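You operate a simulated robot arm through the tools that you are given. There is no shell and no other tool. Be economical: measure what you need, move in short steps, check, and stop when the job is done.

The job below is to be done with a simulated robot arm. You get a single attempt, and the scene is never put back.

JOB
Test the green double plug and put it in the tray for its result.
Fine: use the test box, its knob on WIRE; switch it off at the end.

Only the result counts: the job must be done as asked and must still hold three seconds after the hand-in. Knocking over, shifting, dropping, spilling or breaking anything else fails it.

ROBOT AND FRAMES
A 7-joint arm with a two-finger parallel gripper on a trunk, on a base that drives. Base frame: it is fixed to the floor where the robot stands at the start and does not move with it; the origin is under the middle of the robot, x ahead of it, y to its left, z up; the surface under the hand at the start is at about z = 850. Lengths are in mm, angles in degrees, forces in N, time in s.
With the tool pointing down near the work surface it reaches from about 200 to 740 mm from the robot's upright axis, wherever it stands. Its first joint turns from -166.0 to 166.0 degrees. Places, roughly: inside of the fail tray [300, 0, 900]; inside of the pass tray [300, 100, 900]; socket of the test box [500, 100, 900]; test box button [500, 100, 900]; test box display [500, 0, 900]; test box switch [500, 100, 900]. Payload 1.57 kg.
Tool frame: the origin (TCP) lies between the finger pads and is the grasp point; the fingertips stand 30 mm ahead of it; z points along the fingers, y is the line along which they close. The gripper opens to 110 mm. The fingers are 24 mm wide and 12 mm thick; the gripper's body (48 by 112 mm) begins 78 mm behind the TCP.
Orientation is that of the tool frame in the base frame, as a unit quaternion [w, x, y, z]. With the fingers straight down and closing along the base's y, the tool's x points along the base's -x, its y along +y and its z along -z.

CONTROLS
- The arm moves only by the tool move_arm. Its argument "plan" is a list of rows, each a list of 3 entries, a list of its own where there are three numbers: the shift along the tool's x, y, z in units of 500 mm (1.0 is 500 mm), then the turn, a rotation vector about the tool's x, y, z in units of 90 degrees (1.0 is 90 degrees), then the opening, from 0 (shut) to 1 (fully open). In form: [[[x, y, z], [rx, ry, rz], grip], ...]. A call has 1 to 20 rows; each row is the pose to reach, as a shift and turn from the pose commanded when the call began, along the tool's axes at that moment. A call with a number of a shift or a turn outside -1 to 1 is refused whole. Rows are played at 5 a second. More than 50 mm and 8.6 degrees between two rows, or a gripper value outside its range, and nothing of the call is played. A pose out of reach is approached as far as the arm can. The call stops where the force on the tool passes 40 N (or 10 N more than at its start, if that is more) or the arm is blocked; 0.2 s more then pass. The fingers move at their own pace (about 45 mm/s each) and stop on an object; they squeeze with about 35 N. The grip force told is the motor's: it shows also when the fingers shut on nothing. Time passes only in rows, and 0.2 s behind the last, so rows that repeat a pose let the fingers close. It gives the time, the measured TCP pose, the force on the tool (base axes), the opening and the grip force at its end, in the units of the frame above (readings bear some noise), with the torque about the TCP (base axes, N m) and any sound that the robot's microphone picked up, and new pictures: "pictures" is both (left out), scene, wrist or none.
- Cameras (640 x 400 px; columns grow to the right, rows downward): "scene" is now at [12.9, 127.4, 1508.4]; the picture's right is [-0.35, -0.94, 0.00], its down [-0.70, 0.26, -0.67] and it looks along [0.63, -0.23, -0.74] (base axes); focal length 251 px, centre (320, 200). "wrist" rides on the gripper at [70, 16, -141] in the tool frame; the picture's right is [-0.23, 0.97, 0.00], its down [-0.86, -0.20, -0.48] and it looks along [-0.47, -0.11, 0.88] (tool axes); focal length 222 px, centre (320, 200). There is no depth. A picture from a camera that has moved, and an enlarged one, comes with that camera's place and axes in the base frame and with its lens.
- move_column(by): slides the trunk up (or, below 0, down) by that many mm; the arm and the scene camera ride with it, the base frame stays. It gives what a move gives, with no picture.
- roll_base(legs): drives the robot by 1 to 6 legs, each [ahead, turn to the left] in mm and degrees, along the robot's own axes; the way and the turn of a leg run together, so that a leg with both is an arc; at most 1500 mm and 180 degrees a leg. The arm and the cameras ride along, it lands a little off, and it stops where it bumps. It gives what a move gives, and a new picture of the scene camera.
- pan_tilt(pan, tilt): turns the head with the scene camera to pan (to the left, within 155 degrees either way) and tilt (down, from -29 to 69), counted from straight ahead of the robot. It gives what a move gives, and a new picture of the scene camera.
- close_up(camera, box): a new picture of the part [left, top, right, bottom] of that camera's present view, enlarged. It takes no simulated time.
- finish_job(): hands the job in; it is judged then, once.

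Work in short steps. Places have to be worked out from the pictures, the camera data and where the tool is seen: move nearer, look again, correct. Check each grasp and each placing, and mend what went wrong. You have 120 turns and 260 pictures in all, those below and enlarged ones among them. Open the gripper and draw the arm clear of the work before you hand the job in, unless the task says otherwise; then end with one line.

The tools are called after "Call:" by a JSON object that holds its "name" and its "arguments". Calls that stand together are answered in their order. move_arm: Moves the arm, as the interface text tells. Its arguments: {"type":"object","properties":{"plan":{"type":"array","items":{"type":"array"}},"pictures":{"type":"string","enum":["both","scene","wrist","none"]}},"required":["plan"]} The other tools are called the same way: move_column (by) slides the trunk up or down; roll_base (legs) drives the base; pan_tilt (pan, tilt) turns the head that bears the scene camera; close_up (camera, box) takes an enlarged picture of a part of a camera's view; finish_job () hands the job in.

At the start:

```text
time_s: 0.0
ee_pos: [389.6, 73.7, 1226.4]
ee_rot: [0.0, -0.001, 1.0, 0.0]
wrist_force: [0.1, -0.3, 0.3]
ft_torque: [0.04, 0.0, 0.02]
gripper_width: 110.0
gripper_force: 0.1
trunk travel left (down, up): [-450.0, 140.0]
robot x, y, heading: [2.8, 3.8, 0.2]
head pan, tilt: [-20.4, 47.9]
```

scene: 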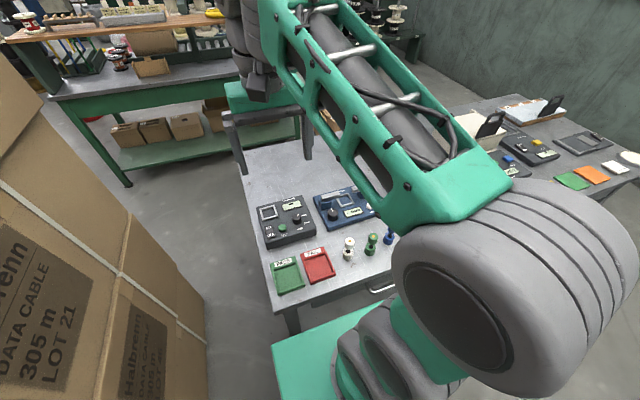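
wrist: 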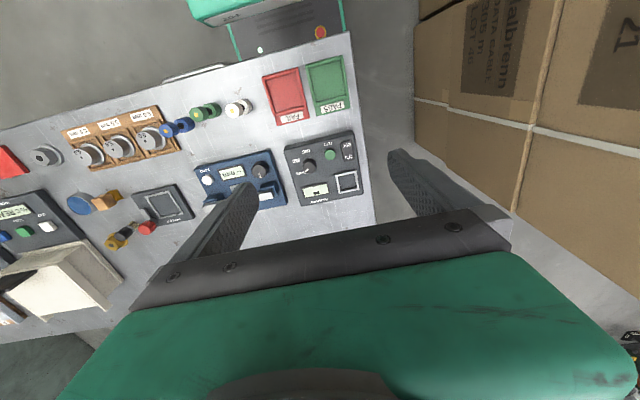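

The table holds a dark box and a blue box near the trays, with three double plugs. I enlarge those areas to read them.

Call:
{"name": "close_up", "arguments": {"camera": "scene", "box": [240, 170, 400, 300]}}

Call:
{"name": "close_up", "arguments": {"camera": "wrist", "box": [140, 50, 380, 220]}}

```text
3.08 times, centred on (320, 235) of scene
camera zoom: at [12.9, 127.4, 1508.4], right [-0.35, -0.94, 0.0], down [-0.7, 0.26, -0.67], along [0.63, -0.23, -0.74], focal length 772 px, centre (320, 92)
```

zoom: 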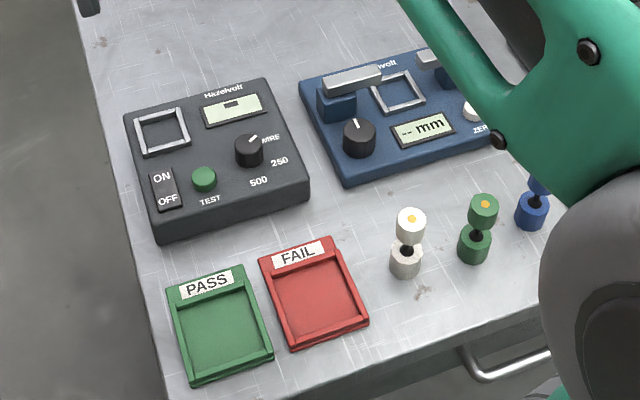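

```text
2.35 times, centred on (260, 135) of wrist
camera zoom: at [318.7, 90.2, 1367.3], right [0.23, 0.97, 0.0], down [0.86, -0.2, 0.48], along [0.47, -0.11, -0.88], focal length 523 px, centre (461, 353)
```

zoom: 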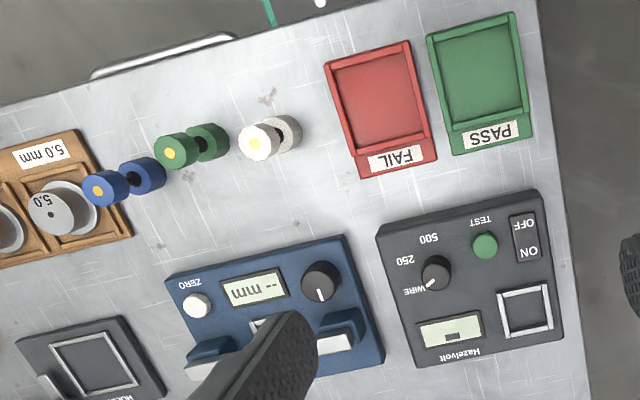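

The Hazelvolt box is the tester and its knob seems to be on WIRE. The green plug stands near (323, -146), with its top at about z 930. I move the hand above it and check.

Call:
{"name": "move_arm", "arguments": {"plan": [[[0.016, -0.055, 0.04], [0, 0, 0], 1], [[0.032, -0.11, 0.08], [0, 0, 0], 1], [[0.048, -0.165, 0.12], [0, 0, 0], 1], [[0.064, -0.22, 0.16], [0, 0, 0], 1], [[0.08, -0.275, 0.2], [0, 0, 0], 1], [[0.098, -0.33, 0.24], [0, 0, 0], 1], [[0.115, -0.385, 0.28], [0, 0, 0], 1], [[0.131, -0.44, 0.32], [0, 0, 0], 1], [[0.131, -0.44, 0.34], [0, 0, 0], 1]]}}

```text
time_s: 2.0
ee_pos: [324.9, -146.4, 1057.9]
ee_rot: [-0.001, 0.0, 1.0, 0.0]
wrist_force: [0.5, 0.2, 0.0]
ft_torque: [0.07, 0.02, -0.02]
gripper_width: 109.9
gripper_force: 0.0
trunk travel left (down, up): [-450.0, 140.0]
robot x, y, heading: [0.2, -0.1, 0.0]
head pan, tilt: [-20.4, 47.9]
camera scene: at [12.9, 127.2, 1508.4], right [-0.35, -0.94, 0.0], down [-0.7, 0.26, -0.67], along [0.63, -0.23, -0.74], focal length 251 px, centre (320, 200)
camera wrist: at [252.6, -130.1, 1197.7], right [0.23, 0.97, 0.0], down [0.85, -0.2, 0.48], along [0.47, -0.11, -0.88], focal length 222 px, centre (320, 200)
```

scene: 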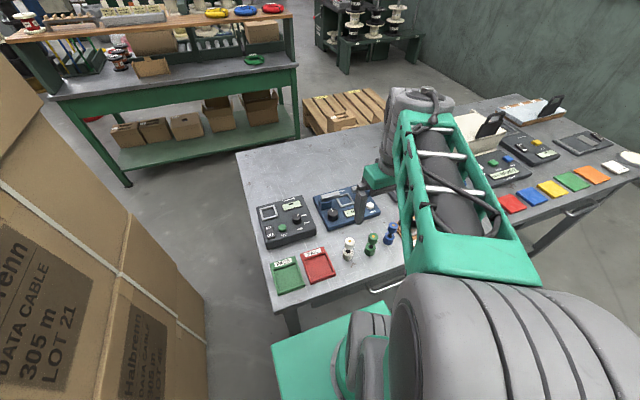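
wrist: 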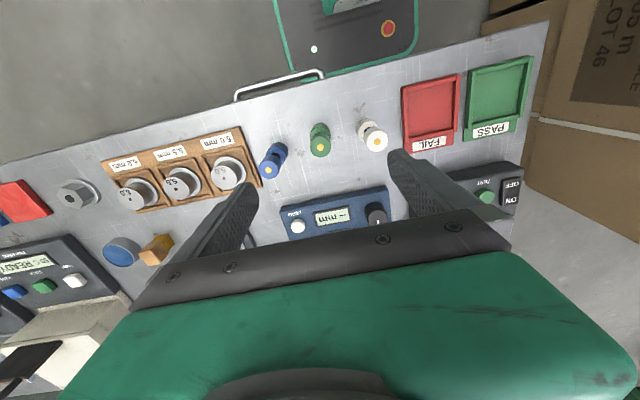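

The green plug is at about (325, -146) as estimated. I look closer to get its size and the test box's state.

Call:
{"name": "close_up", "arguments": {"camera": "wrist", "box": [250, 100, 410, 200]}}

Call:
{"name": "close_up", "arguments": {"camera": "scene", "box": [250, 185, 410, 285]}}

Call:
{"name": "close_up", "arguments": {"camera": "scene", "box": [250, 190, 330, 240]}}

```text
4.00 times, centred on (330, 150) of wrist
camera zoom: at [252.6, -130.1, 1197.7], right [0.23, 0.97, 0.0], down [0.85, -0.2, 0.48], along [0.47, -0.11, -0.88], focal length 888 px, centre (280, 400)
```

zoom: 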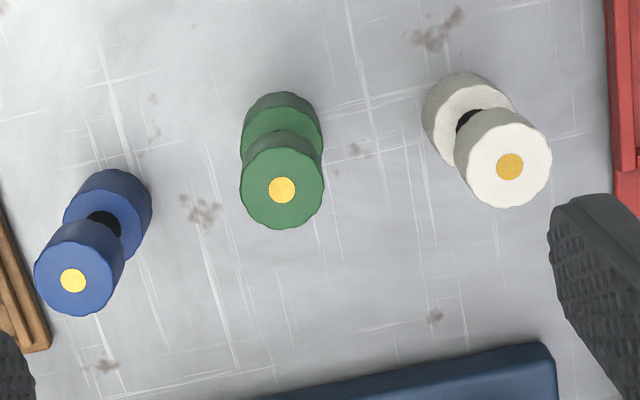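

```text
4.00 times, centred on (330, 235) of scene
camera zoom: at [12.9, 127.2, 1508.4], right [-0.35, -0.94, 0.0], down [-0.7, 0.26, -0.67], along [0.63, -0.23, -0.74], focal length 1003 px, centre (280, 60)
```

zoom: 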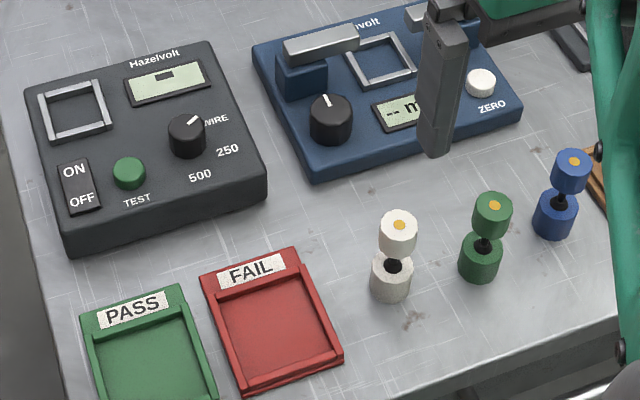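

```text
8.00 times, centred on (290, 215) of scene
camera zoom: at [12.9, 127.2, 1508.4], right [-0.35, -0.94, 0.0], down [-0.7, 0.26, -0.67], along [0.63, -0.23, -0.74], focal length 2007 px, centre (560, 80)
```

zoom: 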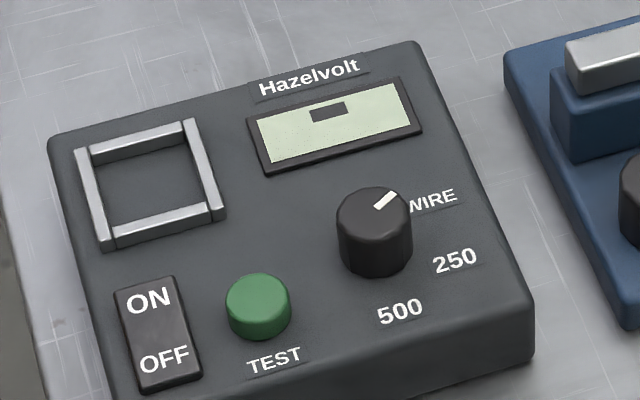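

The plug is about 26 mm across and 80 mm tall, and the neighbouring plugs are about 65 mm away. I part-open the fingers to 60 mm, go straight down to TCP z ≈ 907 and stop there for a check.

Call:
{"name": "move_arm", "arguments": {"plan": [[[0, 0, 0], [0, 0, 0], 0.545], [[0, 0, 0], [0, 0, 0], 0.545], [[0, 0, 0], [0, 0, 0], 0.545], [[0, 0, 0.06], [0, 0, 0], 0.545], [[0, 0, 0.12], [0, 0, 0], 0.545], [[0, 0, 0.16], [0, 0, 0], 0.545], [[0, 0, 0.2], [0, 0, 0], 0.545], [[0, 0, 0.24], [0, 0, 0], 0.545], [[0, 0, 0.27], [0, 0, 0], 0.545], [[0, 0, 0.3], [0, 0, 0], 0.545]]}}

```text
time_s: 4.2
ee_pos: [324.5, -147.0, 905.8]
ee_rot: [0.0, 0.0, 1.0, 0.0]
wrist_force: [0.0, -0.9, -0.8]
ft_torque: [-0.02, -0.04, 0.03]
gripper_width: 60.1
gripper_force: 0.1
trunk travel left (down, up): [-450.0, 140.0]
robot x, y, heading: [1.0, 2.2, 0.1]
head pan, tilt: [-20.4, 47.9]
camera scene: at [12.9, 127.4, 1508.4], right [-0.35, -0.94, 0.0], down [-0.7, 0.26, -0.67], along [0.63, -0.23, -0.74], focal length 251 px, centre (320, 200)
camera wrist: at [252.8, -130.1, 1047.1], right [0.23, 0.97, 0.0], down [0.85, -0.2, 0.48], along [0.47, -0.11, -0.88], focal length 222 px, centre (320, 200)
```

scene: 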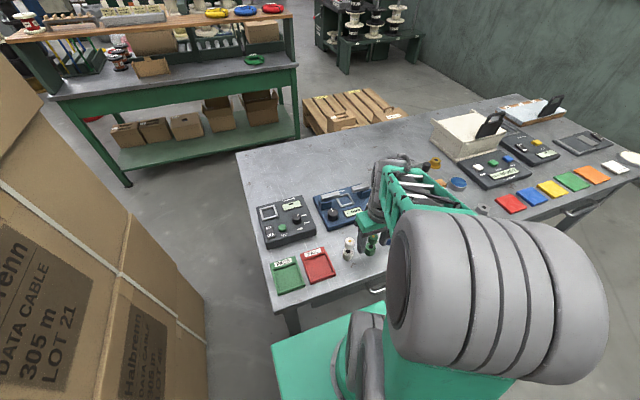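
wrist: 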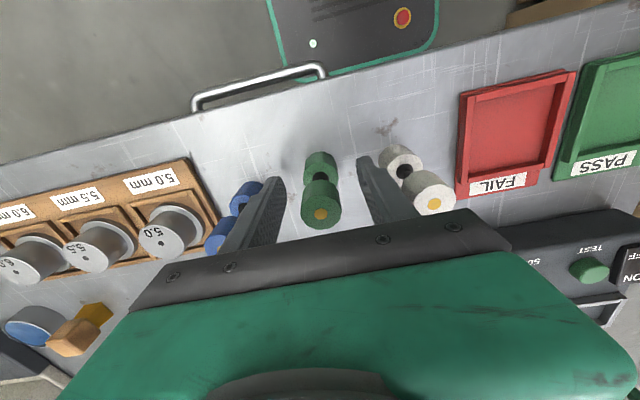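

The plug is centred between the fingers, so I close on it and lift a little.

Call:
{"name": "move_arm", "arguments": {"plan": [[[0, 0, 0], [0, 0, 0], 0.1], [[0, 0, 0], [0, 0, 0], 0.1], [[0, 0, 0], [0, 0, 0], 0.1], [[0, 0, 0], [0, 0, 0], 0.1], [[0, 0, -0.04], [0, 0, 0], 0.1], [[0, 0, -0.08], [0, 0, 0], 0.1], [[0, 0, -0.16], [0, 0, 0], 0.1], [[0, 0, -0.24], [0, 0, 0], 0.1]], "pictures": "wrist"}}

```text
time_s: 6.0
ee_pos: [323.1, -145.9, 1027.1]
ee_rot: [0.0, 0.0, 1.0, -0.001]
wrist_force: [-0.3, 0.6, -1.1]
ft_torque: [-0.03, 0.0, 0.01]
gripper_width: 28.7
gripper_force: 34.7
trunk travel left (down, up): [-450.0, 140.0]
robot x, y, heading: [0.6, -2.1, 0.4]
head pan, tilt: [-20.4, 47.9]
camera wrist: at [252.5, -129.8, 1167.5], right [0.23, 0.97, 0.0], down [0.86, -0.2, 0.48], along [0.47, -0.11, -0.88], focal length 222 px, centre (320, 200)
```

wrist: 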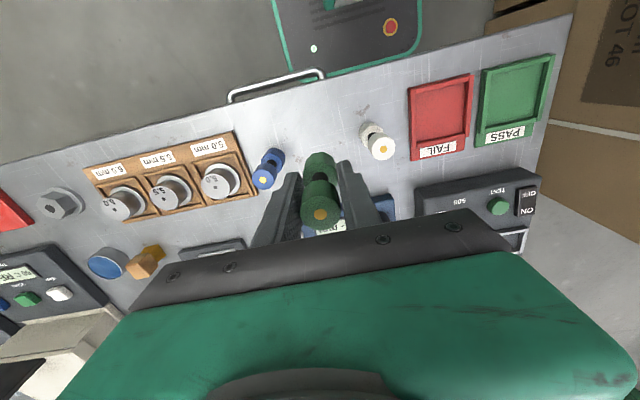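

The plug is held, 28.7 mm wide and lifted. Now I move over the test box socket, estimated at (555, 106).

Call:
{"name": "move_arm", "arguments": {"plan": [[[-0.046, 0.05, 0], [0, 0, 0], 0.1], [[-0.092, 0.1, 0], [0, 0, 0], 0.1], [[-0.138, 0.15, 0], [0, 0, 0], 0.1], [[-0.184, 0.2, 0], [0, 0, 0], 0.1], [[-0.23, 0.25, 0], [0, 0, 0], 0.1], [[-0.276, 0.3, 0], [0, 0, 0], 0.1], [[-0.322, 0.35, 0], [0, 0, 0], 0.1], [[-0.368, 0.4, 0], [0, 0, 0], 0.1], [[-0.414, 0.45, 0], [0, 0, 0], 0.1], [[-0.46, 0.5, 0], [0, 0, 0], 0.1], [[-0.46, 0.5, 0], [0, 0, 0], 0.1]]}}

Call:
{"name": "close_up", "arguments": {"camera": "wrist", "box": [240, 60, 480, 210]}}

```text
time_s: 8.4
ee_pos: [555.6, 105.0, 1025.0]
ee_rot: [0.0, 0.0, 1.0, 0.0]
wrist_force: [-0.3, 0.9, -0.7]
ft_torque: [0.0, 0.01, 0.01]
gripper_width: 28.8
gripper_force: 34.9
trunk travel left (down, up): [-450.0, 140.0]
robot x, y, heading: [-4.9, -2.4, 0.0]
head pan, tilt: [-20.4, 47.9]
camera scene: at [13.3, 127.7, 1508.4], right [-0.35, -0.94, 0.0], down [-0.7, 0.26, -0.67], along [0.63, -0.23, -0.74], focal length 251 px, centre (320, 200)
camera wrist: at [483.7, 120.9, 1166.1], right [0.23, 0.97, 0.0], down [0.86, -0.2, 0.48], along [0.47, -0.11, -0.88], focal length 222 px, centre (320, 200)
```

scene: 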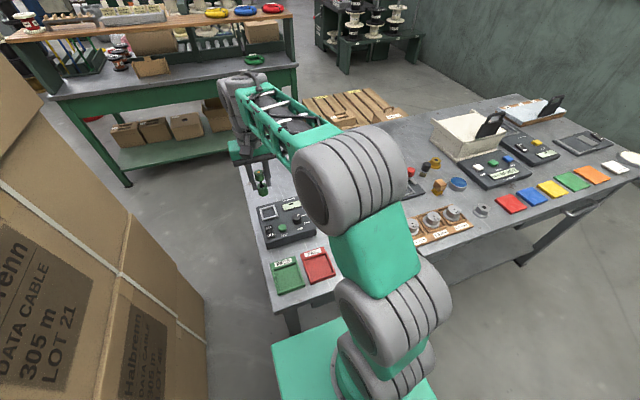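
wrist: 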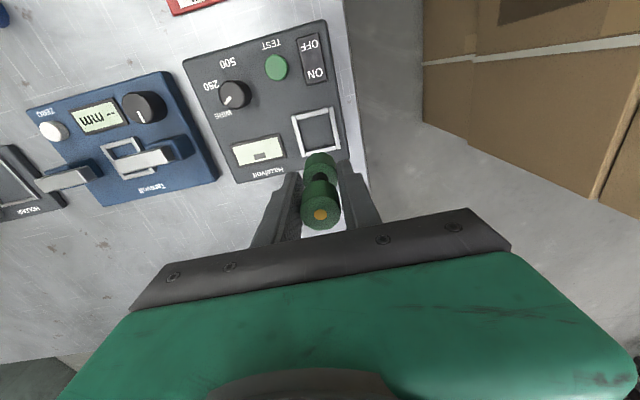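

```text
2.67 times, centred on (360, 135) of wrist
camera zoom: at [483.7, 120.9, 1166.1], right [0.23, 0.97, 0.0], down [0.86, -0.2, 0.48], along [0.47, -0.11, -0.88], focal length 592 px, centre (213, 373)
```

zoom: 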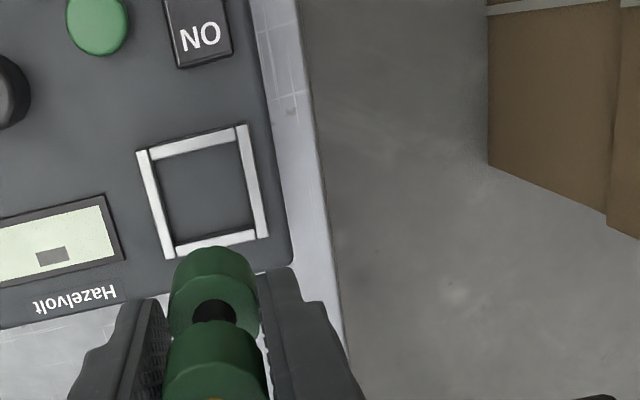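

The rays put the socket centre at about (537, 104), with the frame top at z ≈ 898. I shift the plug over it and lower until its bottom is just above the frame.

Call:
{"name": "move_arm", "arguments": {"plan": [[[0.037, -0.003, 0], [0, 0, 0], 0.1], [[0.037, -0.003, 0.04], [0, 0, 0], 0.1], [[0.037, -0.003, 0.08], [0, 0, 0], 0.1], [[0.037, -0.003, 0.11], [0, 0, 0], 0.1], [[0.037, -0.003, 0.11], [0, 0, 0], 0.1]], "pictures": "none"}}

Call:
{"name": "close_up", "arguments": {"camera": "wrist", "box": [240, 80, 400, 180]}}

Call:
{"name": "close_up", "arguments": {"camera": "scene", "box": [220, 160, 340, 235]}}

```text
time_s: 9.6
ee_pos: [535.4, 102.9, 970.5]
ee_rot: [0.0, 0.0, 1.0, 0.0]
wrist_force: [0.8, 0.4, -1.3]
ft_torque: [-0.02, 0.03, 0.0]
gripper_width: 28.4
gripper_force: 35.1
trunk travel left (down, up): [-450.0, 140.0]
robot x, y, heading: [1.0, 2.0, -0.0]
head pan, tilt: [-20.4, 47.9]
```

```text
4.00 times, centred on (320, 130) of wrist
camera zoom: at [464.4, 118.9, 1110.2], right [0.23, 0.97, 0.0], down [0.86, -0.2, 0.48], along [0.47, -0.11, -0.88], focal length 888 px, centre (320, 480)
```

zoom: 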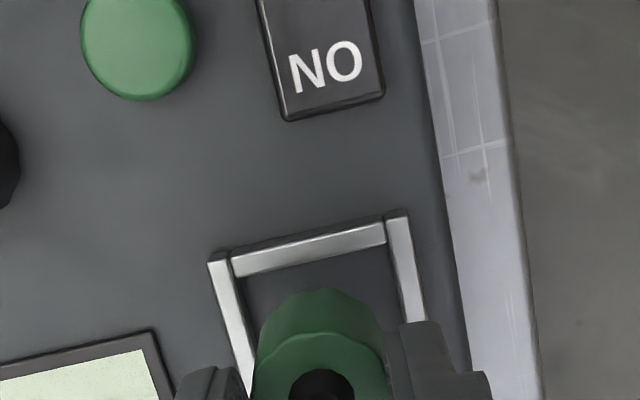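

```text
5.33 times, centred on (280, 198) of scene
camera zoom: at [13.1, 127.5, 1508.4], right [-0.35, -0.94, 0.0], down [-0.7, 0.26, -0.67], along [0.63, -0.23, -0.74], focal length 1338 px, centre (533, 213)
```

zoom: 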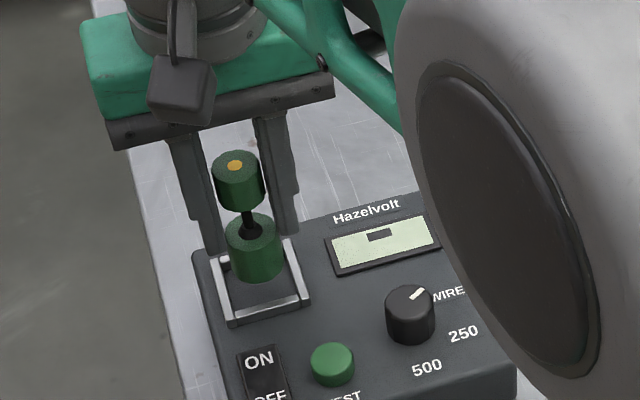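

The frame centre works out at about (537, 104.5), within 2 mm of the plug. I correct that and lower in small steps, watching the force.

Call:
{"name": "move_arm", "arguments": {"plan": [[[-0.003, 0.003, 0.01], [0, 0, 0], 0.1], [[-0.003, 0.003, 0.02], [0, 0, 0], 0.1], [[-0.003, 0.003, 0.028], [0, 0, 0], 0.1], [[-0.003, 0.003, 0.034], [0, 0, 0], 0.1]], "pictures": "none"}}

Call:
{"name": "close_up", "arguments": {"camera": "scene", "box": [220, 160, 340, 235]}}

Call:
{"name": "close_up", "arguments": {"camera": "wrist", "box": [240, 80, 400, 180]}}

```text
time_s: 10.6
ee_pos: [536.3, 103.7, 954.2]
ee_rot: [0.0, 0.0, 1.0, 0.0]
wrist_force: [0.0, -0.1, -1.1]
ft_torque: [0.0, -0.01, 0.03]
gripper_width: 28.6
gripper_force: 34.8
trunk travel left (down, up): [-450.0, 140.0]
robot x, y, heading: [-0.2, 2.6, -0.1]
head pan, tilt: [-20.4, 47.9]
```

```text
5.33 times, centred on (280, 198) of scene
camera zoom: at [13.0, 127.5, 1508.4], right [-0.35, -0.94, 0.0], down [-0.7, 0.26, -0.67], along [0.63, -0.23, -0.74], focal length 1338 px, centre (533, 213)
```

zoom: 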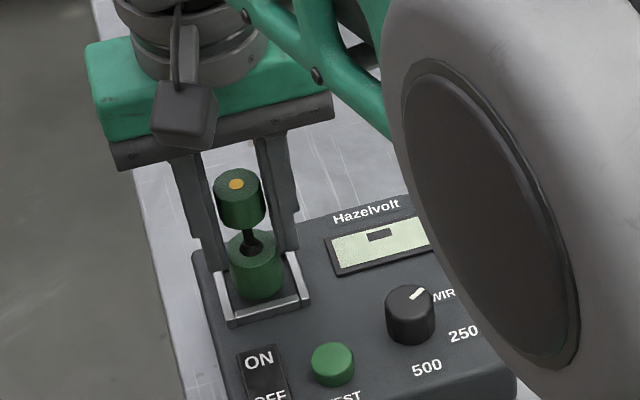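

```text
4.00 times, centred on (320, 130) of wrist
camera zoom: at [466.4, 120.5, 1094.3], right [0.23, 0.97, 0.0], down [0.86, -0.2, 0.48], along [0.47, -0.11, -0.88], focal length 888 px, centre (320, 480)
```

zoom: 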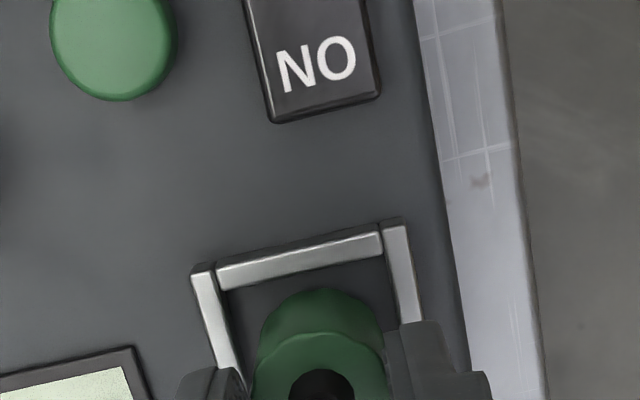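

The plug is centred on the frame to within a millimetre. I go on down in small steps to find contact.

Call:
{"name": "move_arm", "arguments": {"plan": [[[0, 0, 0.006], [0, 0, 0], 0.1], [[0, 0, 0.01], [0, 0, 0], 0.1], [[0, 0, 0.012], [0, 0, 0], 0.1]], "pictures": "none"}}

Call:
{"name": "close_up", "arguments": {"camera": "scene", "box": [250, 185, 310, 222]}}

```text
time_s: 11.4
ee_pos: [538.4, 103.6, 948.9]
ee_rot: [0.0, 0.0, 1.0, 0.0]
wrist_force: [0.3, 0.1, -0.6]
ft_torque: [-0.02, 0.0, -0.01]
gripper_width: 28.8
gripper_force: 35.2
trunk travel left (down, up): [-450.0, 140.0]
robot x, y, heading: [-0.0, 2.1, 0.2]
head pan, tilt: [-20.4, 47.9]
```

```text
10.67 times, centred on (280, 204) of scene
camera zoom: at [13.0, 127.5, 1508.4], right [-0.35, -0.94, 0.0], down [-0.7, 0.26, -0.67], along [0.63, -0.23, -0.74], focal length 2676 px, centre (747, 163)
```

zoom: 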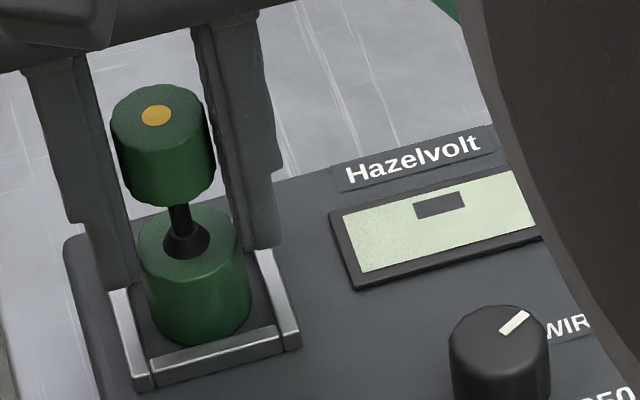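

There is no contact yet and the plug is inside the frame. I continue with 1 mm rows.

Call:
{"name": "move_arm", "arguments": {"plan": [[[0, 0, 0.002], [0, 0, 0], 0.1], [[0, 0, 0.004], [0, 0, 0], 0.1], [[0, 0, 0.006], [0, 0, 0], 0.1]], "pictures": "none"}}

```text
time_s: 12.2
ee_pos: [537.9, 103.7, 947.6]
ee_rot: [0.002, 0.0, 1.0, 0.0]
wrist_force: [-1.6, -1.5, 10.7]
ft_torque: [-0.17, 0.17, 0.02]
gripper_width: 28.3
gripper_force: 35.1
trunk travel left (down, up): [-450.0, 140.0]
robot x, y, heading: [2.7, 0.5, -0.1]
head pan, tilt: [-20.4, 47.9]
```

It made light contact at 10.7 N, so the plug stands on the socket floor. I release it gently and draw up.

Call:
{"name": "move_arm", "arguments": {"plan": [[[0, 0, -0.001], [0, 0, 0], 0.3], [[0, 0, -0.001], [0, 0, 0], 0.5], [[0, 0, -0.001], [0, 0, 0], 0.545], [[0, 0, -0.001], [0, 0, 0], 0.545], [[0, 0, -0.04], [0, 0, 0], 0.545], [[0, 0, -0.1], [0, 0, 0], 0.545], [[0, 0, -0.16], [0, 0, 0], 0.545], [[0, 0, -0.22], [0, 0, 0], 0.545]]}}

Call:
{"name": "close_up", "arguments": {"camera": "wrist", "box": [200, 0, 400, 180]}}

Call:
{"name": "close_up", "arguments": {"camera": "scene", "box": [250, 175, 330, 250]}}

```text
time_s: 14.0
ee_pos: [537.8, 102.8, 1057.3]
ee_rot: [0.0, 0.0, 1.0, 0.0]
wrist_force: [-0.3, -0.3, 0.1]
ft_torque: [-0.01, -0.02, -0.01]
gripper_width: 59.9
gripper_force: 0.1
trunk travel left (down, up): [-450.0, 140.0]
robot x, y, heading: [0.5, 1.3, 0.4]
head pan, tilt: [-20.4, 47.9]
camera scene: at [12.9, 127.4, 1508.4], right [-0.35, -0.94, 0.0], down [-0.7, 0.26, -0.67], along [0.63, -0.23, -0.74], focal length 251 px, centre (320, 200)
camera wrist: at [466.8, 119.7, 1197.2], right [0.23, 0.97, 0.0], down [0.86, -0.2, 0.48], along [0.47, -0.11, -0.88], focal length 222 px, centre (320, 200)
```

scene: 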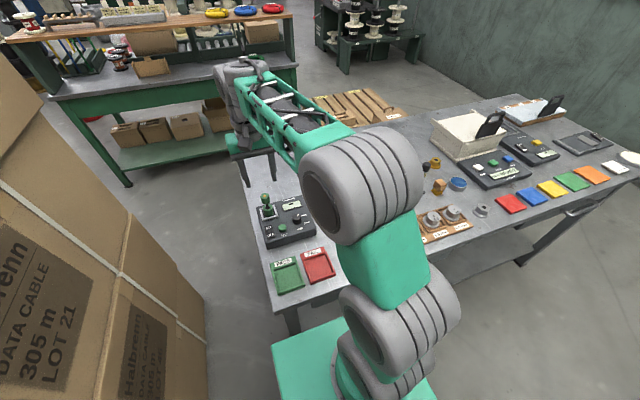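
wrist: 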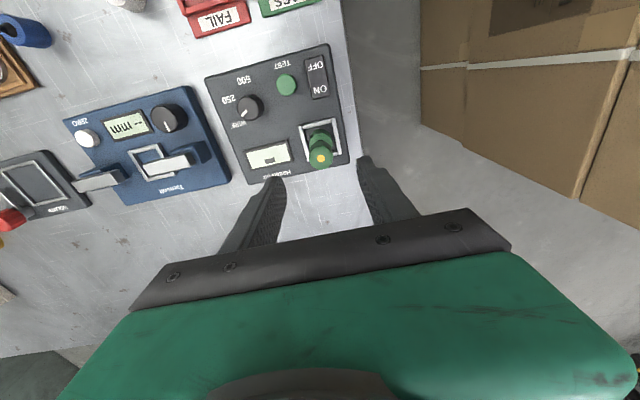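

```text
2.22 times, centred on (300, 90) of wrist
camera zoom: at [466.8, 119.7, 1197.2], right [0.23, 0.97, 0.0], down [0.86, -0.2, 0.48], along [0.47, -0.11, -0.88], focal length 494 px, centre (364, 444)
```

zoom: 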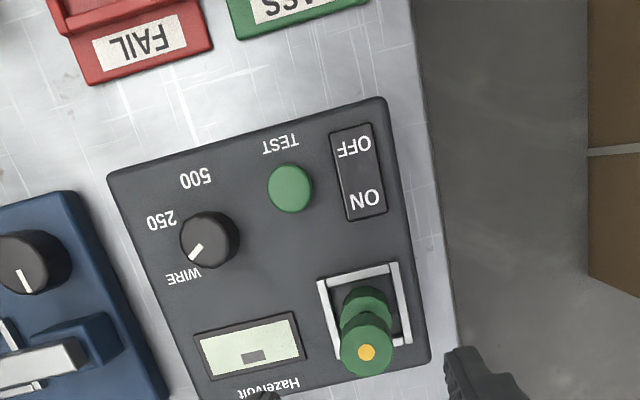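

```text
5.33 times, centred on (290, 212) of scene
camera zoom: at [12.9, 127.4, 1508.4], right [-0.35, -0.94, 0.0], down [-0.7, 0.26, -0.67], along [0.63, -0.23, -0.74], focal length 1338 px, centre (480, 133)
```

zoom: 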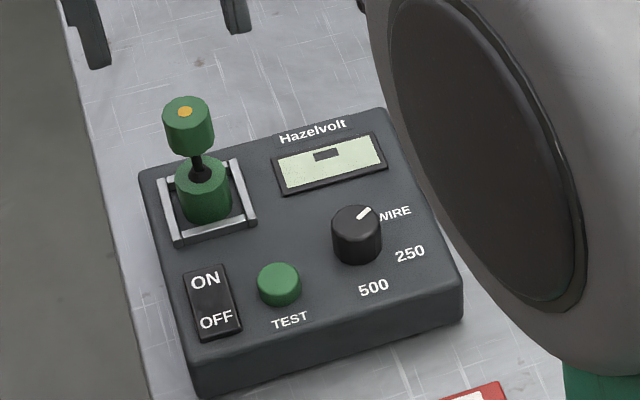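

The plug stands upright in the socket and the knob is on WIRE. I look closely at the rocker and display to tell whether the box is on.

Call:
{"name": "close_up", "arguments": {"camera": "scene", "box": [268, 212, 300, 232]}}

Call:
{"name": "close_up", "arguments": {"camera": "wrist", "box": [270, 50, 342, 95]}}

Call:
{"name": "close_up", "arguments": {"camera": "wrist", "box": [236, 130, 300, 170]}}

```text
16.00 times, centred on (284, 222) of scene
camera zoom: at [12.9, 127.4, 1508.4], right [-0.35, -0.94, 0.0], down [-0.7, 0.26, -0.67], along [0.63, -0.23, -0.74], focal length 4014 px, centre (896, -152)
```

zoom: 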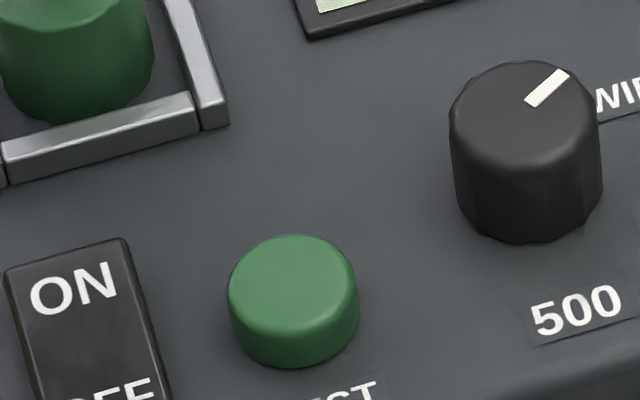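

```text
8.89 times, centred on (306, 72) of wrist
camera zoom: at [466.8, 119.7, 1197.2], right [0.23, 0.97, 0.0], down [0.86, -0.2, 0.48], along [0.47, -0.11, -0.88], focal length 1974 px, centre (444, 1333)
```

zoom: 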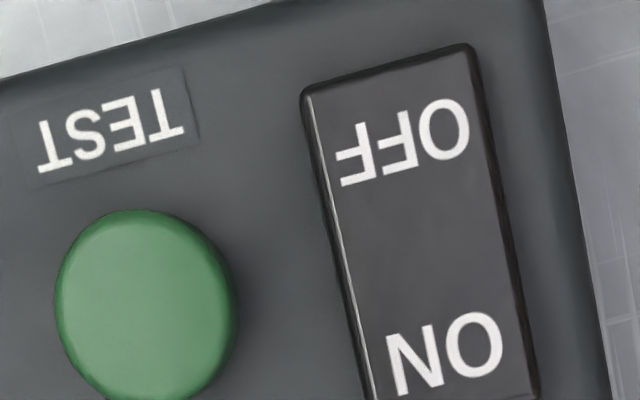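

```text
10.00 times, centred on (268, 150) of wrist
camera zoom: at [466.8, 119.7, 1197.2], right [0.23, 0.97, 0.0], down [0.86, -0.2, 0.48], along [0.47, -0.11, -0.88], focal length 2221 px, centre (840, 700)
```

zoom: 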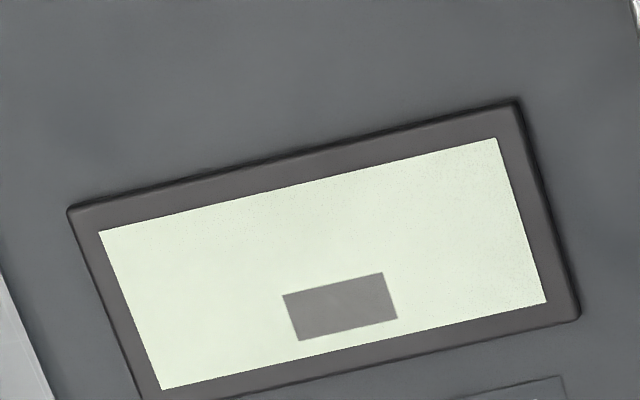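

I can't tell from the picture, so I'll press the ON end, near (482, 117), first. That should be harmless if the box is already on. I shut the fingers, move over it and descend partway.

Call:
{"name": "move_arm", "arguments": {"plan": [[[0.03, 0.007, 0], [0, 0, 0], 0], [[0.07, 0.015, 0], [0, 0, 0], 0], [[0.111, 0.028, 0], [0, 0, 0], 0], [[0.111, 0.028, 0.05], [0, 0, 0], 0], [[0.111, 0.028, 0.1], [0, 0, 0], 0], [[0.111, 0.028, 0.15], [0, 0, 0], 0], [[0.111, 0.028, 0.2], [0, 0, 0], 0], [[0.111, 0.028, 0.22], [0, 0, 0], 0], [[0.111, 0.028, 0.22], [0, 0, 0], 0]], "pictures": "wrist"}}

Call:
{"name": "close_up", "arguments": {"camera": "scene", "box": [250, 175, 330, 250]}}

```text
time_s: 16.0
ee_pos: [481.3, 118.7, 946.5]
ee_rot: [0.0, 0.001, 1.0, 0.0]
wrist_force: [1.1, -0.3, -0.3]
ft_torque: [0.01, -0.02, -0.01]
gripper_width: 0.0
gripper_force: 21.1
trunk travel left (down, up): [-450.0, 140.0]
robot x, y, heading: [1.0, -1.0, -0.0]
head pan, tilt: [-20.4, 47.9]
camera wrist: at [410.7, 134.3, 1086.2], right [0.23, 0.97, 0.0], down [0.86, -0.2, 0.48], along [0.47, -0.11, -0.88], focal length 222 px, centre (320, 200)
```

wrist: 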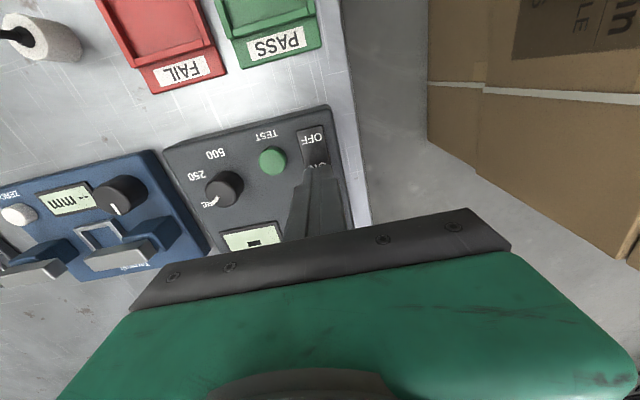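

```text
5.33 times, centred on (290, 212) of scene
camera zoom: at [12.9, 127.4, 1508.4], right [-0.35, -0.94, 0.0], down [-0.7, 0.26, -0.67], along [0.63, -0.23, -0.74], focal length 1338 px, centre (480, 133)
```

zoom: 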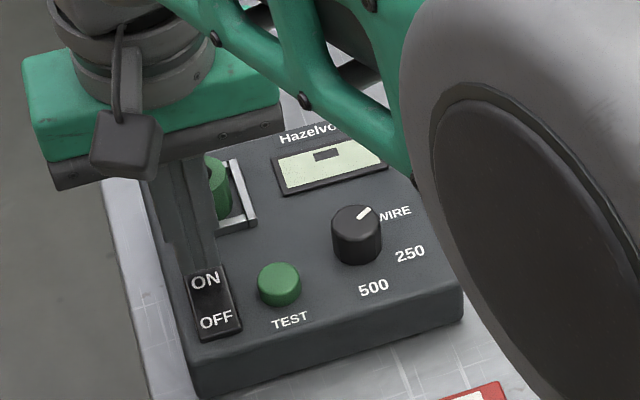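

The fingertips sit over the ON end. I press down slowly.

Call:
{"name": "move_arm", "arguments": {"plan": [[[0, 0, 0.008], [0, 0, 0], 0], [[0, 0, 0.016], [0, 0, 0], 0], [[0, 0, 0.02], [0, 0, 0], 0], [[0, 0, 0.024], [0, 0, 0], 0]], "pictures": "none"}}

Call:
{"name": "close_up", "arguments": {"camera": "scene", "box": [250, 175, 330, 250]}}

```text
time_s: 17.0
ee_pos: [481.9, 117.5, 932.8]
ee_rot: [-0.001, 0.0, 1.0, 0.0]
wrist_force: [0.2, 0.1, 0.2]
ft_torque: [0.01, -0.01, -0.03]
gripper_width: 0.0
gripper_force: 21.0
trunk travel left (down, up): [-450.0, 140.0]
robot x, y, heading: [-1.0, -0.3, 0.0]
head pan, tilt: [-20.4, 47.9]
```

```text
5.33 times, centred on (290, 212) of scene
camera zoom: at [12.9, 127.4, 1508.4], right [-0.35, -0.94, 0.0], down [-0.7, 0.26, -0.67], along [0.63, -0.23, -0.74], focal length 1338 px, centre (480, 133)
```

zoom: 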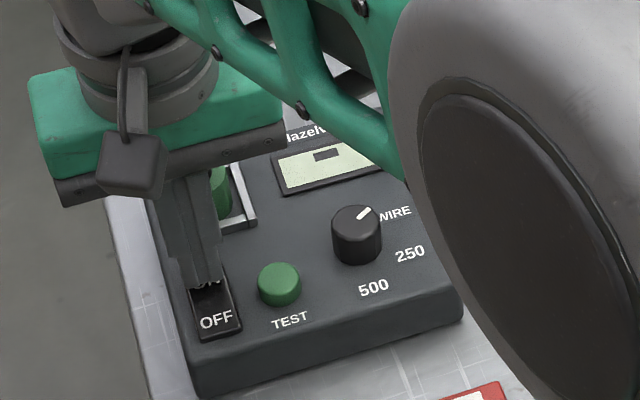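

There is no contact yet, so I continue down in 1 mm rows.

Call:
{"name": "move_arm", "arguments": {"plan": [[[0, 0, 0.002], [0, 0, 0], 0], [[0, 0, 0.004], [0, 0, 0], 0], [[0, 0, 0.006], [0, 0, 0], 0], [[0, 0, 0.008], [0, 0, 0], 0], [[0, 0, 0.01], [0, 0, 0], 0]], "pictures": "none"}}

Call:
{"name": "close_up", "arguments": {"camera": "scene", "box": [250, 175, 330, 250]}}

```text
time_s: 18.2
ee_pos: [481.0, 118.0, 929.2]
ee_rot: [0.001, -0.001, 1.0, -0.001]
wrist_force: [0.6, -0.5, 1.8]
ft_torque: [0.0, -0.01, 0.0]
gripper_width: 0.1
gripper_force: 21.2
trunk travel left (down, up): [-450.0, 140.0]
robot x, y, heading: [0.4, -1.6, 0.2]
head pan, tilt: [-20.4, 47.9]
```

```text
5.33 times, centred on (290, 212) of scene
camera zoom: at [12.9, 127.4, 1508.5], right [-0.35, -0.94, 0.0], down [-0.7, 0.26, -0.67], along [0.63, -0.23, -0.74], focal length 1338 px, centre (480, 133)
```

zoom: 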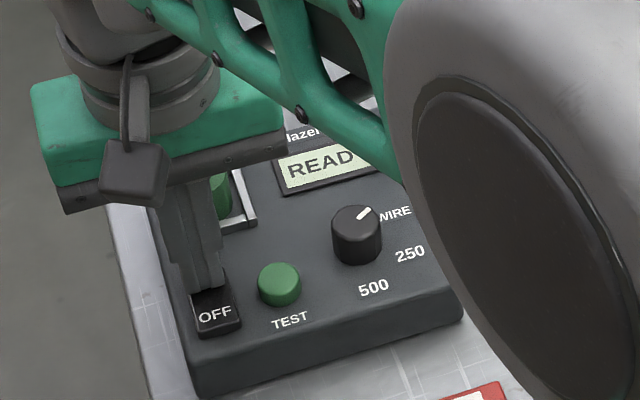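

The display now reads READY, so the box is on. I rise and move over the TEST button at (463, 80).

Call:
{"name": "move_arm", "arguments": {"plan": [[[0, 0, -0.03], [0, 0, 0], 0], [[0, 0, -0.06], [0, 0, 0], 0], [[0.018, -0.037, -0.06], [0, 0, 0], 0], [[0.036, -0.075, -0.06], [0, 0, 0], 0], [[0.036, -0.075, -0.03], [0, 0, 0], 0], [[0.036, -0.075, -0.02], [0, 0, 0], 0], [[0.036, -0.075, -0.02], [0, 0, 0], 0]], "pictures": "none"}}

Call:
{"name": "close_up", "arguments": {"camera": "scene", "box": [250, 175, 330, 250]}}

Call:
{"name": "close_up", "arguments": {"camera": "wrist", "box": [240, 80, 400, 240]}}

```text
time_s: 19.8
ee_pos: [463.9, 78.7, 938.2]
ee_rot: [0.0, 0.0, 1.0, -0.001]
wrist_force: [0.7, -0.4, 0.8]
ft_torque: [0.0, -0.02, 0.04]
gripper_width: 0.1
gripper_force: 21.3
trunk travel left (down, up): [-450.0, 140.0]
robot x, y, heading: [-3.1, 0.9, -0.0]
head pan, tilt: [-20.4, 47.9]
```

```text
5.33 times, centred on (290, 212) of scene
camera zoom: at [12.9, 127.4, 1508.4], right [-0.35, -0.94, 0.0], down [-0.7, 0.26, -0.67], along [0.63, -0.23, -0.74], focal length 1338 px, centre (480, 133)
```

zoom: 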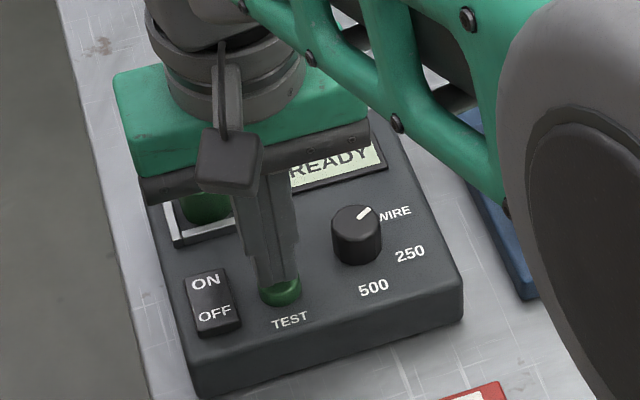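

```text
2.50 times, centred on (320, 160) of wrist
camera zoom: at [392.8, 96.4, 1079.5], right [0.23, 0.97, 0.0], down [0.86, -0.2, 0.48], along [0.47, -0.11, -0.88], focal length 555 px, centre (320, 300)
```

zoom: 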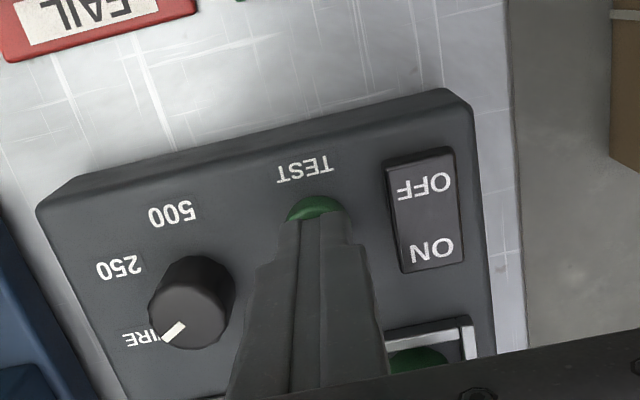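

The fingertips are over the TEST button. I press down in 1 mm rows.

Call:
{"name": "move_arm", "arguments": {"plan": [[[0, 0, 0.003], [0, 0, 0], 0], [[0, 0, 0.006], [0, 0, 0], 0], [[0, 0, 0.008], [0, 0, 0], 0], [[0, 0, 0.01], [0, 0, 0], 0], [[0, 0, 0.012], [0, 0, 0], 0]], "pictures": "none"}}

Call:
{"name": "close_up", "arguments": {"camera": "scene", "box": [250, 175, 330, 250]}}

```text
time_s: 21.0
ee_pos: [465.0, 80.3, 932.1]
ee_rot: [0.0, -0.001, 1.0, -0.001]
wrist_force: [0.0, 0.0, 0.1]
ft_torque: [-0.01, 0.01, 0.01]
gripper_width: 0.0
gripper_force: 21.4
trunk travel left (down, up): [-450.0, 140.0]
robot x, y, heading: [-1.7, 0.4, -0.2]
head pan, tilt: [-20.4, 47.9]
```

```text
5.33 times, centred on (290, 212) of scene
camera zoom: at [12.9, 127.4, 1508.4], right [-0.35, -0.94, 0.0], down [-0.7, 0.26, -0.67], along [0.63, -0.23, -0.74], focal length 1338 px, centre (480, 133)
```

zoom: 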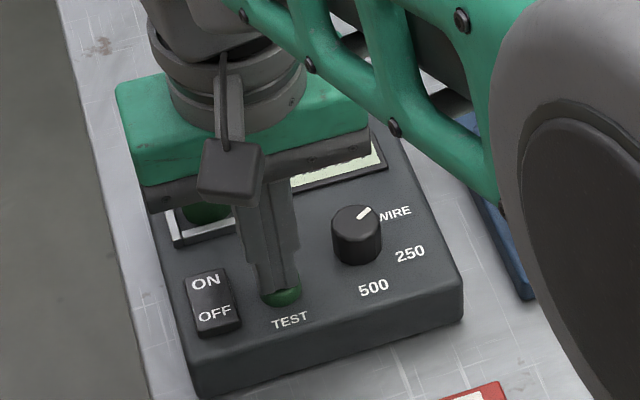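

There is no force yet and the hand hides the display. I press further, then rise and look.

Call:
{"name": "move_arm", "arguments": {"plan": [[[0, 0, 0.002], [0, 0, 0], 0], [[0, 0, 0.004], [0, 0, 0], 0], [[0, 0, 0.006], [0, 0, 0], 0], [[0, 0, 0.008], [0, 0, 0], 0]], "pictures": "none"}}

Call:
{"name": "close_up", "arguments": {"camera": "scene", "box": [250, 175, 330, 250]}}

```text
time_s: 22.0
ee_pos: [464.0, 80.2, 927.4]
ee_rot: [0.0, 0.0, 1.0, 0.0]
wrist_force: [0.2, -0.6, 2.6]
ft_torque: [-0.05, 0.05, -0.01]
gripper_width: 0.0
gripper_force: 21.3
trunk travel left (down, up): [-450.0, 140.0]
robot x, y, heading: [1.2, -1.8, 0.0]
head pan, tilt: [-20.4, 47.9]
heard: click
```

```text
5.33 times, centred on (290, 212) of scene
camera zoom: at [12.8, 127.4, 1508.4], right [-0.35, -0.94, 0.0], down [-0.7, 0.26, -0.67], along [0.63, -0.23, -0.74], focal length 1338 px, centre (480, 133)
```

zoom: 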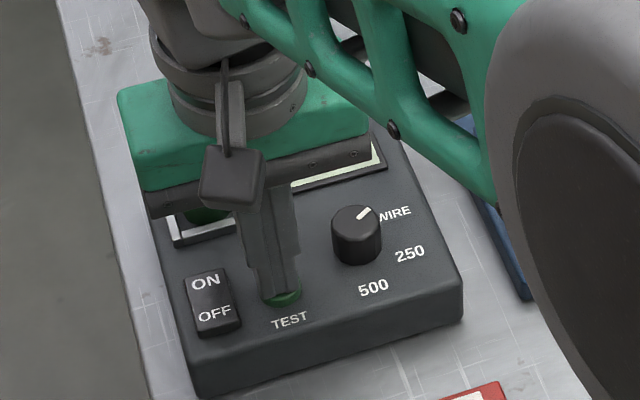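

It clicked. I rise quickly to see the display.

Call:
{"name": "move_arm", "arguments": {"plan": [[[0, 0, -0.05], [0, 0, 0], 0], [[0, 0, -0.13], [0, 0, 0], 0]], "pictures": "none"}}

Call:
{"name": "close_up", "arguments": {"camera": "scene", "box": [250, 175, 330, 250]}}

Call:
{"name": "close_up", "arguments": {"camera": "wrist", "box": [220, 60, 420, 230]}}

```text
time_s: 22.6
ee_pos: [462.7, 82.4, 996.4]
ee_rot: [0.0, 0.0, 1.0, 0.0]
wrist_force: [0.1, 0.7, -0.8]
ft_torque: [-0.01, 0.03, 0.01]
gripper_width: 0.1
gripper_force: 21.5
trunk travel left (down, up): [-450.0, 140.0]
robot x, y, heading: [-2.3, -3.5, 0.2]
head pan, tilt: [-20.4, 47.9]
```

```text
5.33 times, centred on (290, 212) of scene
camera zoom: at [12.8, 127.4, 1508.4], right [-0.35, -0.94, 0.0], down [-0.7, 0.26, -0.67], along [0.63, -0.23, -0.74], focal length 1338 px, centre (480, 133)
```

zoom: 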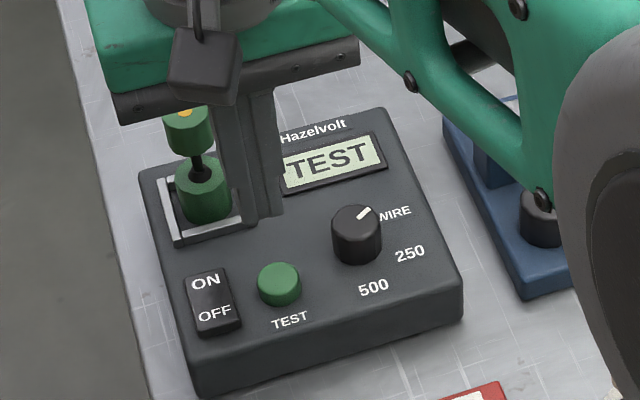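

```text
2.35 times, centred on (320, 145) of wrist
camera zoom: at [392.1, 97.8, 1136.7], right [0.23, 0.97, 0.0], down [0.86, -0.2, 0.48], along [0.47, -0.11, -0.88], focal length 523 px, centre (320, 329)
```

zoom: 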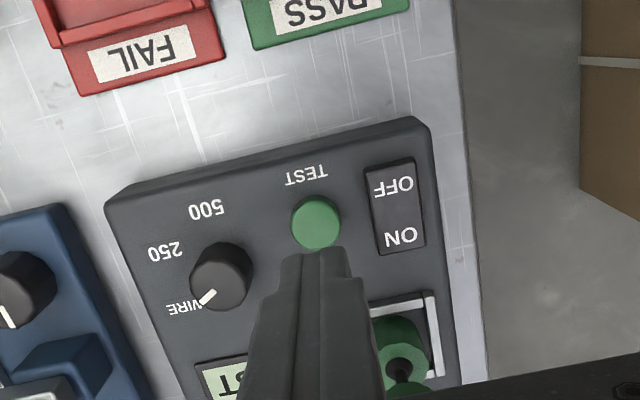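

The display shows TEST, so the test is running. I wait a second, half a second at a time, and look.

Call:
{"name": "move_arm", "arguments": {"plan": [[[0, 0, -0.02], [0, 0, 0], 0], [[0, 0, -0.02], [0, 0, 0], 0]], "pictures": "none"}}

Call:
{"name": "close_up", "arguments": {"camera": "scene", "box": [270, 190, 310, 215]}}

```text
time_s: 23.2
ee_pos: [464.3, 81.6, 1005.3]
ee_rot: [0.0, 0.0, 1.0, 0.0]
wrist_force: [-0.1, 0.1, 0.0]
ft_torque: [-0.02, -0.04, -0.01]
gripper_width: 0.2
gripper_force: 21.8
trunk travel left (down, up): [-450.0, 140.0]
robot x, y, heading: [0.3, -0.9, -0.1]
head pan, tilt: [-20.4, 47.9]
```

```text
16.00 times, centred on (290, 202) of scene
camera zoom: at [12.8, 127.4, 1508.4], right [-0.35, -0.94, 0.0], down [-0.7, 0.26, -0.67], along [0.63, -0.23, -0.74], focal length 4014 px, centre (800, 160)
```

zoom: 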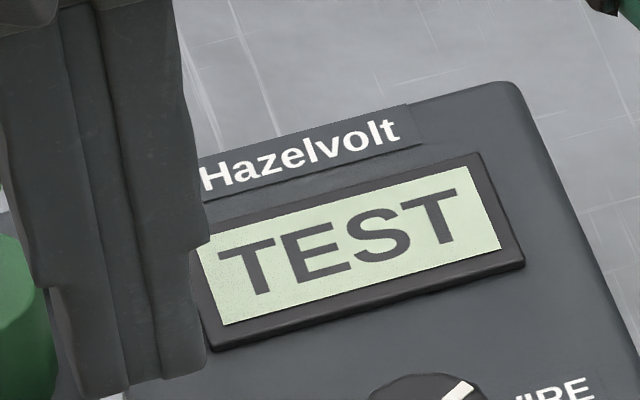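

It is still testing, so I wait a little more.

Call:
{"name": "move_arm", "arguments": {"plan": [[[0, 0, -0.05], [0, 0, 0], 0], [[0, 0, -0.1], [0, 0, 0], 0.2], [[0, 0, -0.1], [0, 0, 0], 0.545]], "pictures": "none"}}

Call:
{"name": "close_up", "arguments": {"camera": "scene", "box": [270, 190, 310, 215]}}

```text
time_s: 24.0
ee_pos: [464.1, 81.7, 1055.9]
ee_rot: [0.0, 0.001, 1.0, 0.0]
wrist_force: [0.4, 0.1, 0.3]
ft_torque: [0.0, 0.02, -0.01]
gripper_width: 48.2
gripper_force: 0.1
trunk travel left (down, up): [-450.0, 140.0]
robot x, y, heading: [0.5, -1.0, 0.1]
head pan, tilt: [-20.4, 47.9]
```

```text
16.00 times, centred on (290, 202) of scene
camera zoom: at [12.9, 127.4, 1508.4], right [-0.35, -0.94, 0.0], down [-0.7, 0.26, -0.67], along [0.63, -0.23, -0.74], focal length 4014 px, centre (800, 160)
```

zoom: 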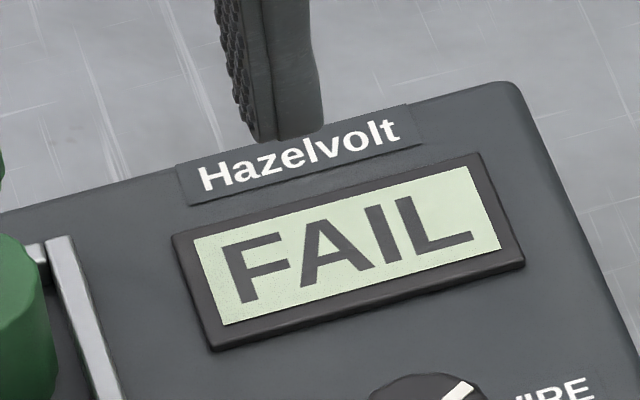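

The result is FAIL. I go back over the plug at the exact release position and take it again.

Call:
{"name": "move_arm", "arguments": {"plan": [[[-0.05, 0.016, 0], [0, 0, 0], 0.545], [[-0.1, 0.032, 0], [0, 0, 0], 0.545], [[-0.147, 0.047, 0], [0, 0, 0], 0.545], [[-0.147, 0.047, 0], [0, 0, 0], 0.545], [[-0.147, 0.047, 0.03], [0, 0, 0], 0.545]]}}

```text
time_s: 25.2
ee_pos: [537.6, 102.9, 1039.1]
ee_rot: [0.0, 0.0, 1.0, 0.0]
wrist_force: [0.3, 0.5, -0.3]
ft_torque: [0.01, -0.04, -0.02]
gripper_width: 59.9
gripper_force: 0.1
trunk travel left (down, up): [-450.0, 140.0]
robot x, y, heading: [0.4, -0.9, -0.1]
head pan, tilt: [-20.4, 47.9]
camera scene: at [12.7, 127.4, 1508.4], right [-0.35, -0.94, 0.0], down [-0.7, 0.26, -0.67], along [0.63, -0.23, -0.74], focal length 251 px, centre (320, 200)
camera wrist: at [466.0, 119.7, 1180.3], right [0.23, 0.97, 0.0], down [0.85, -0.2, 0.48], along [0.47, -0.11, -0.88], focal length 222 px, centre (320, 200)
```

scene: 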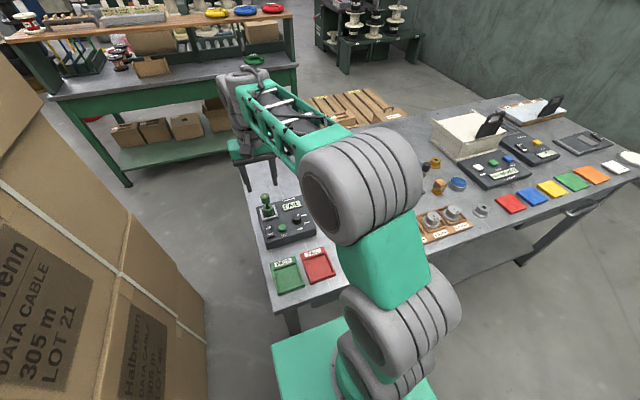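
wrist: 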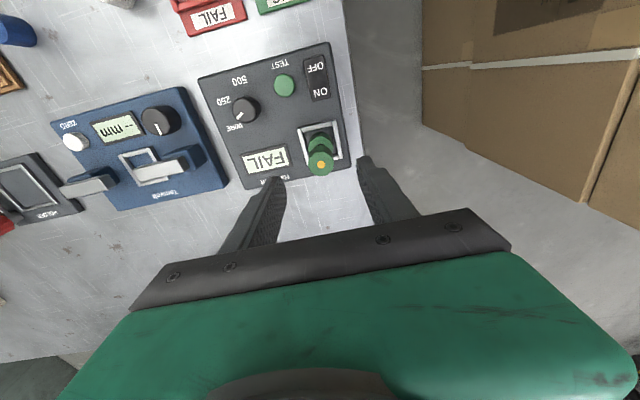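

The hand is aligned with the plug. I descend, grip and lift 110 mm.

Call:
{"name": "move_arm", "arguments": {"plan": [[[0, 0, 0.05], [0, 0, 0], 0.545], [[0, 0, 0.1], [0, 0, 0], 0.545], [[0, 0, 0.15], [0, 0, 0], 0.545], [[0, 0, 0.182], [0, 0, 0], 0.545], [[0, 0, 0.182], [0, 0, 0], 0.1], [[0, 0, 0.182], [0, 0, 0], 0.1], [[0, 0, 0.182], [0, 0, 0], 0.1], [[0, 0, 0.182], [0, 0, 0], 0.1], [[0, 0, 0.15], [0, 0, 0], 0.1], [[0, 0, 0.1], [0, 0, 0], 0.1], [[0, 0, 0.02], [0, 0, 0], 0.1], [[0, 0, -0.03], [0, 0, 0], 0.1]], "pictures": "wrist"}}

```text
time_s: 27.8
ee_pos: [537.5, 102.6, 1053.2]
ee_rot: [0.0, 0.0, 1.0, 0.0]
wrist_force: [0.0, -1.2, -1.2]
ft_torque: [0.0, 0.01, 0.0]
gripper_width: 28.7
gripper_force: 35.4
trunk travel left (down, up): [-450.0, 140.0]
robot x, y, heading: [0.6, 4.8, 0.0]
head pan, tilt: [-20.4, 47.9]
camera wrist: at [466.5, 119.6, 1194.0], right [0.23, 0.97, 0.0], down [0.86, -0.2, 0.48], along [0.47, -0.11, -0.88], focal length 222 px, centre (320, 200)
```

wrist: 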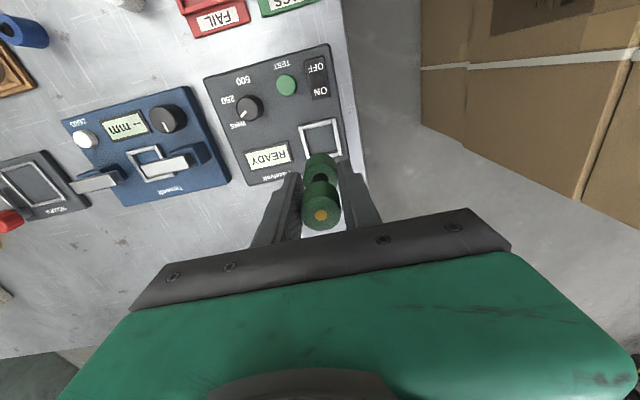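

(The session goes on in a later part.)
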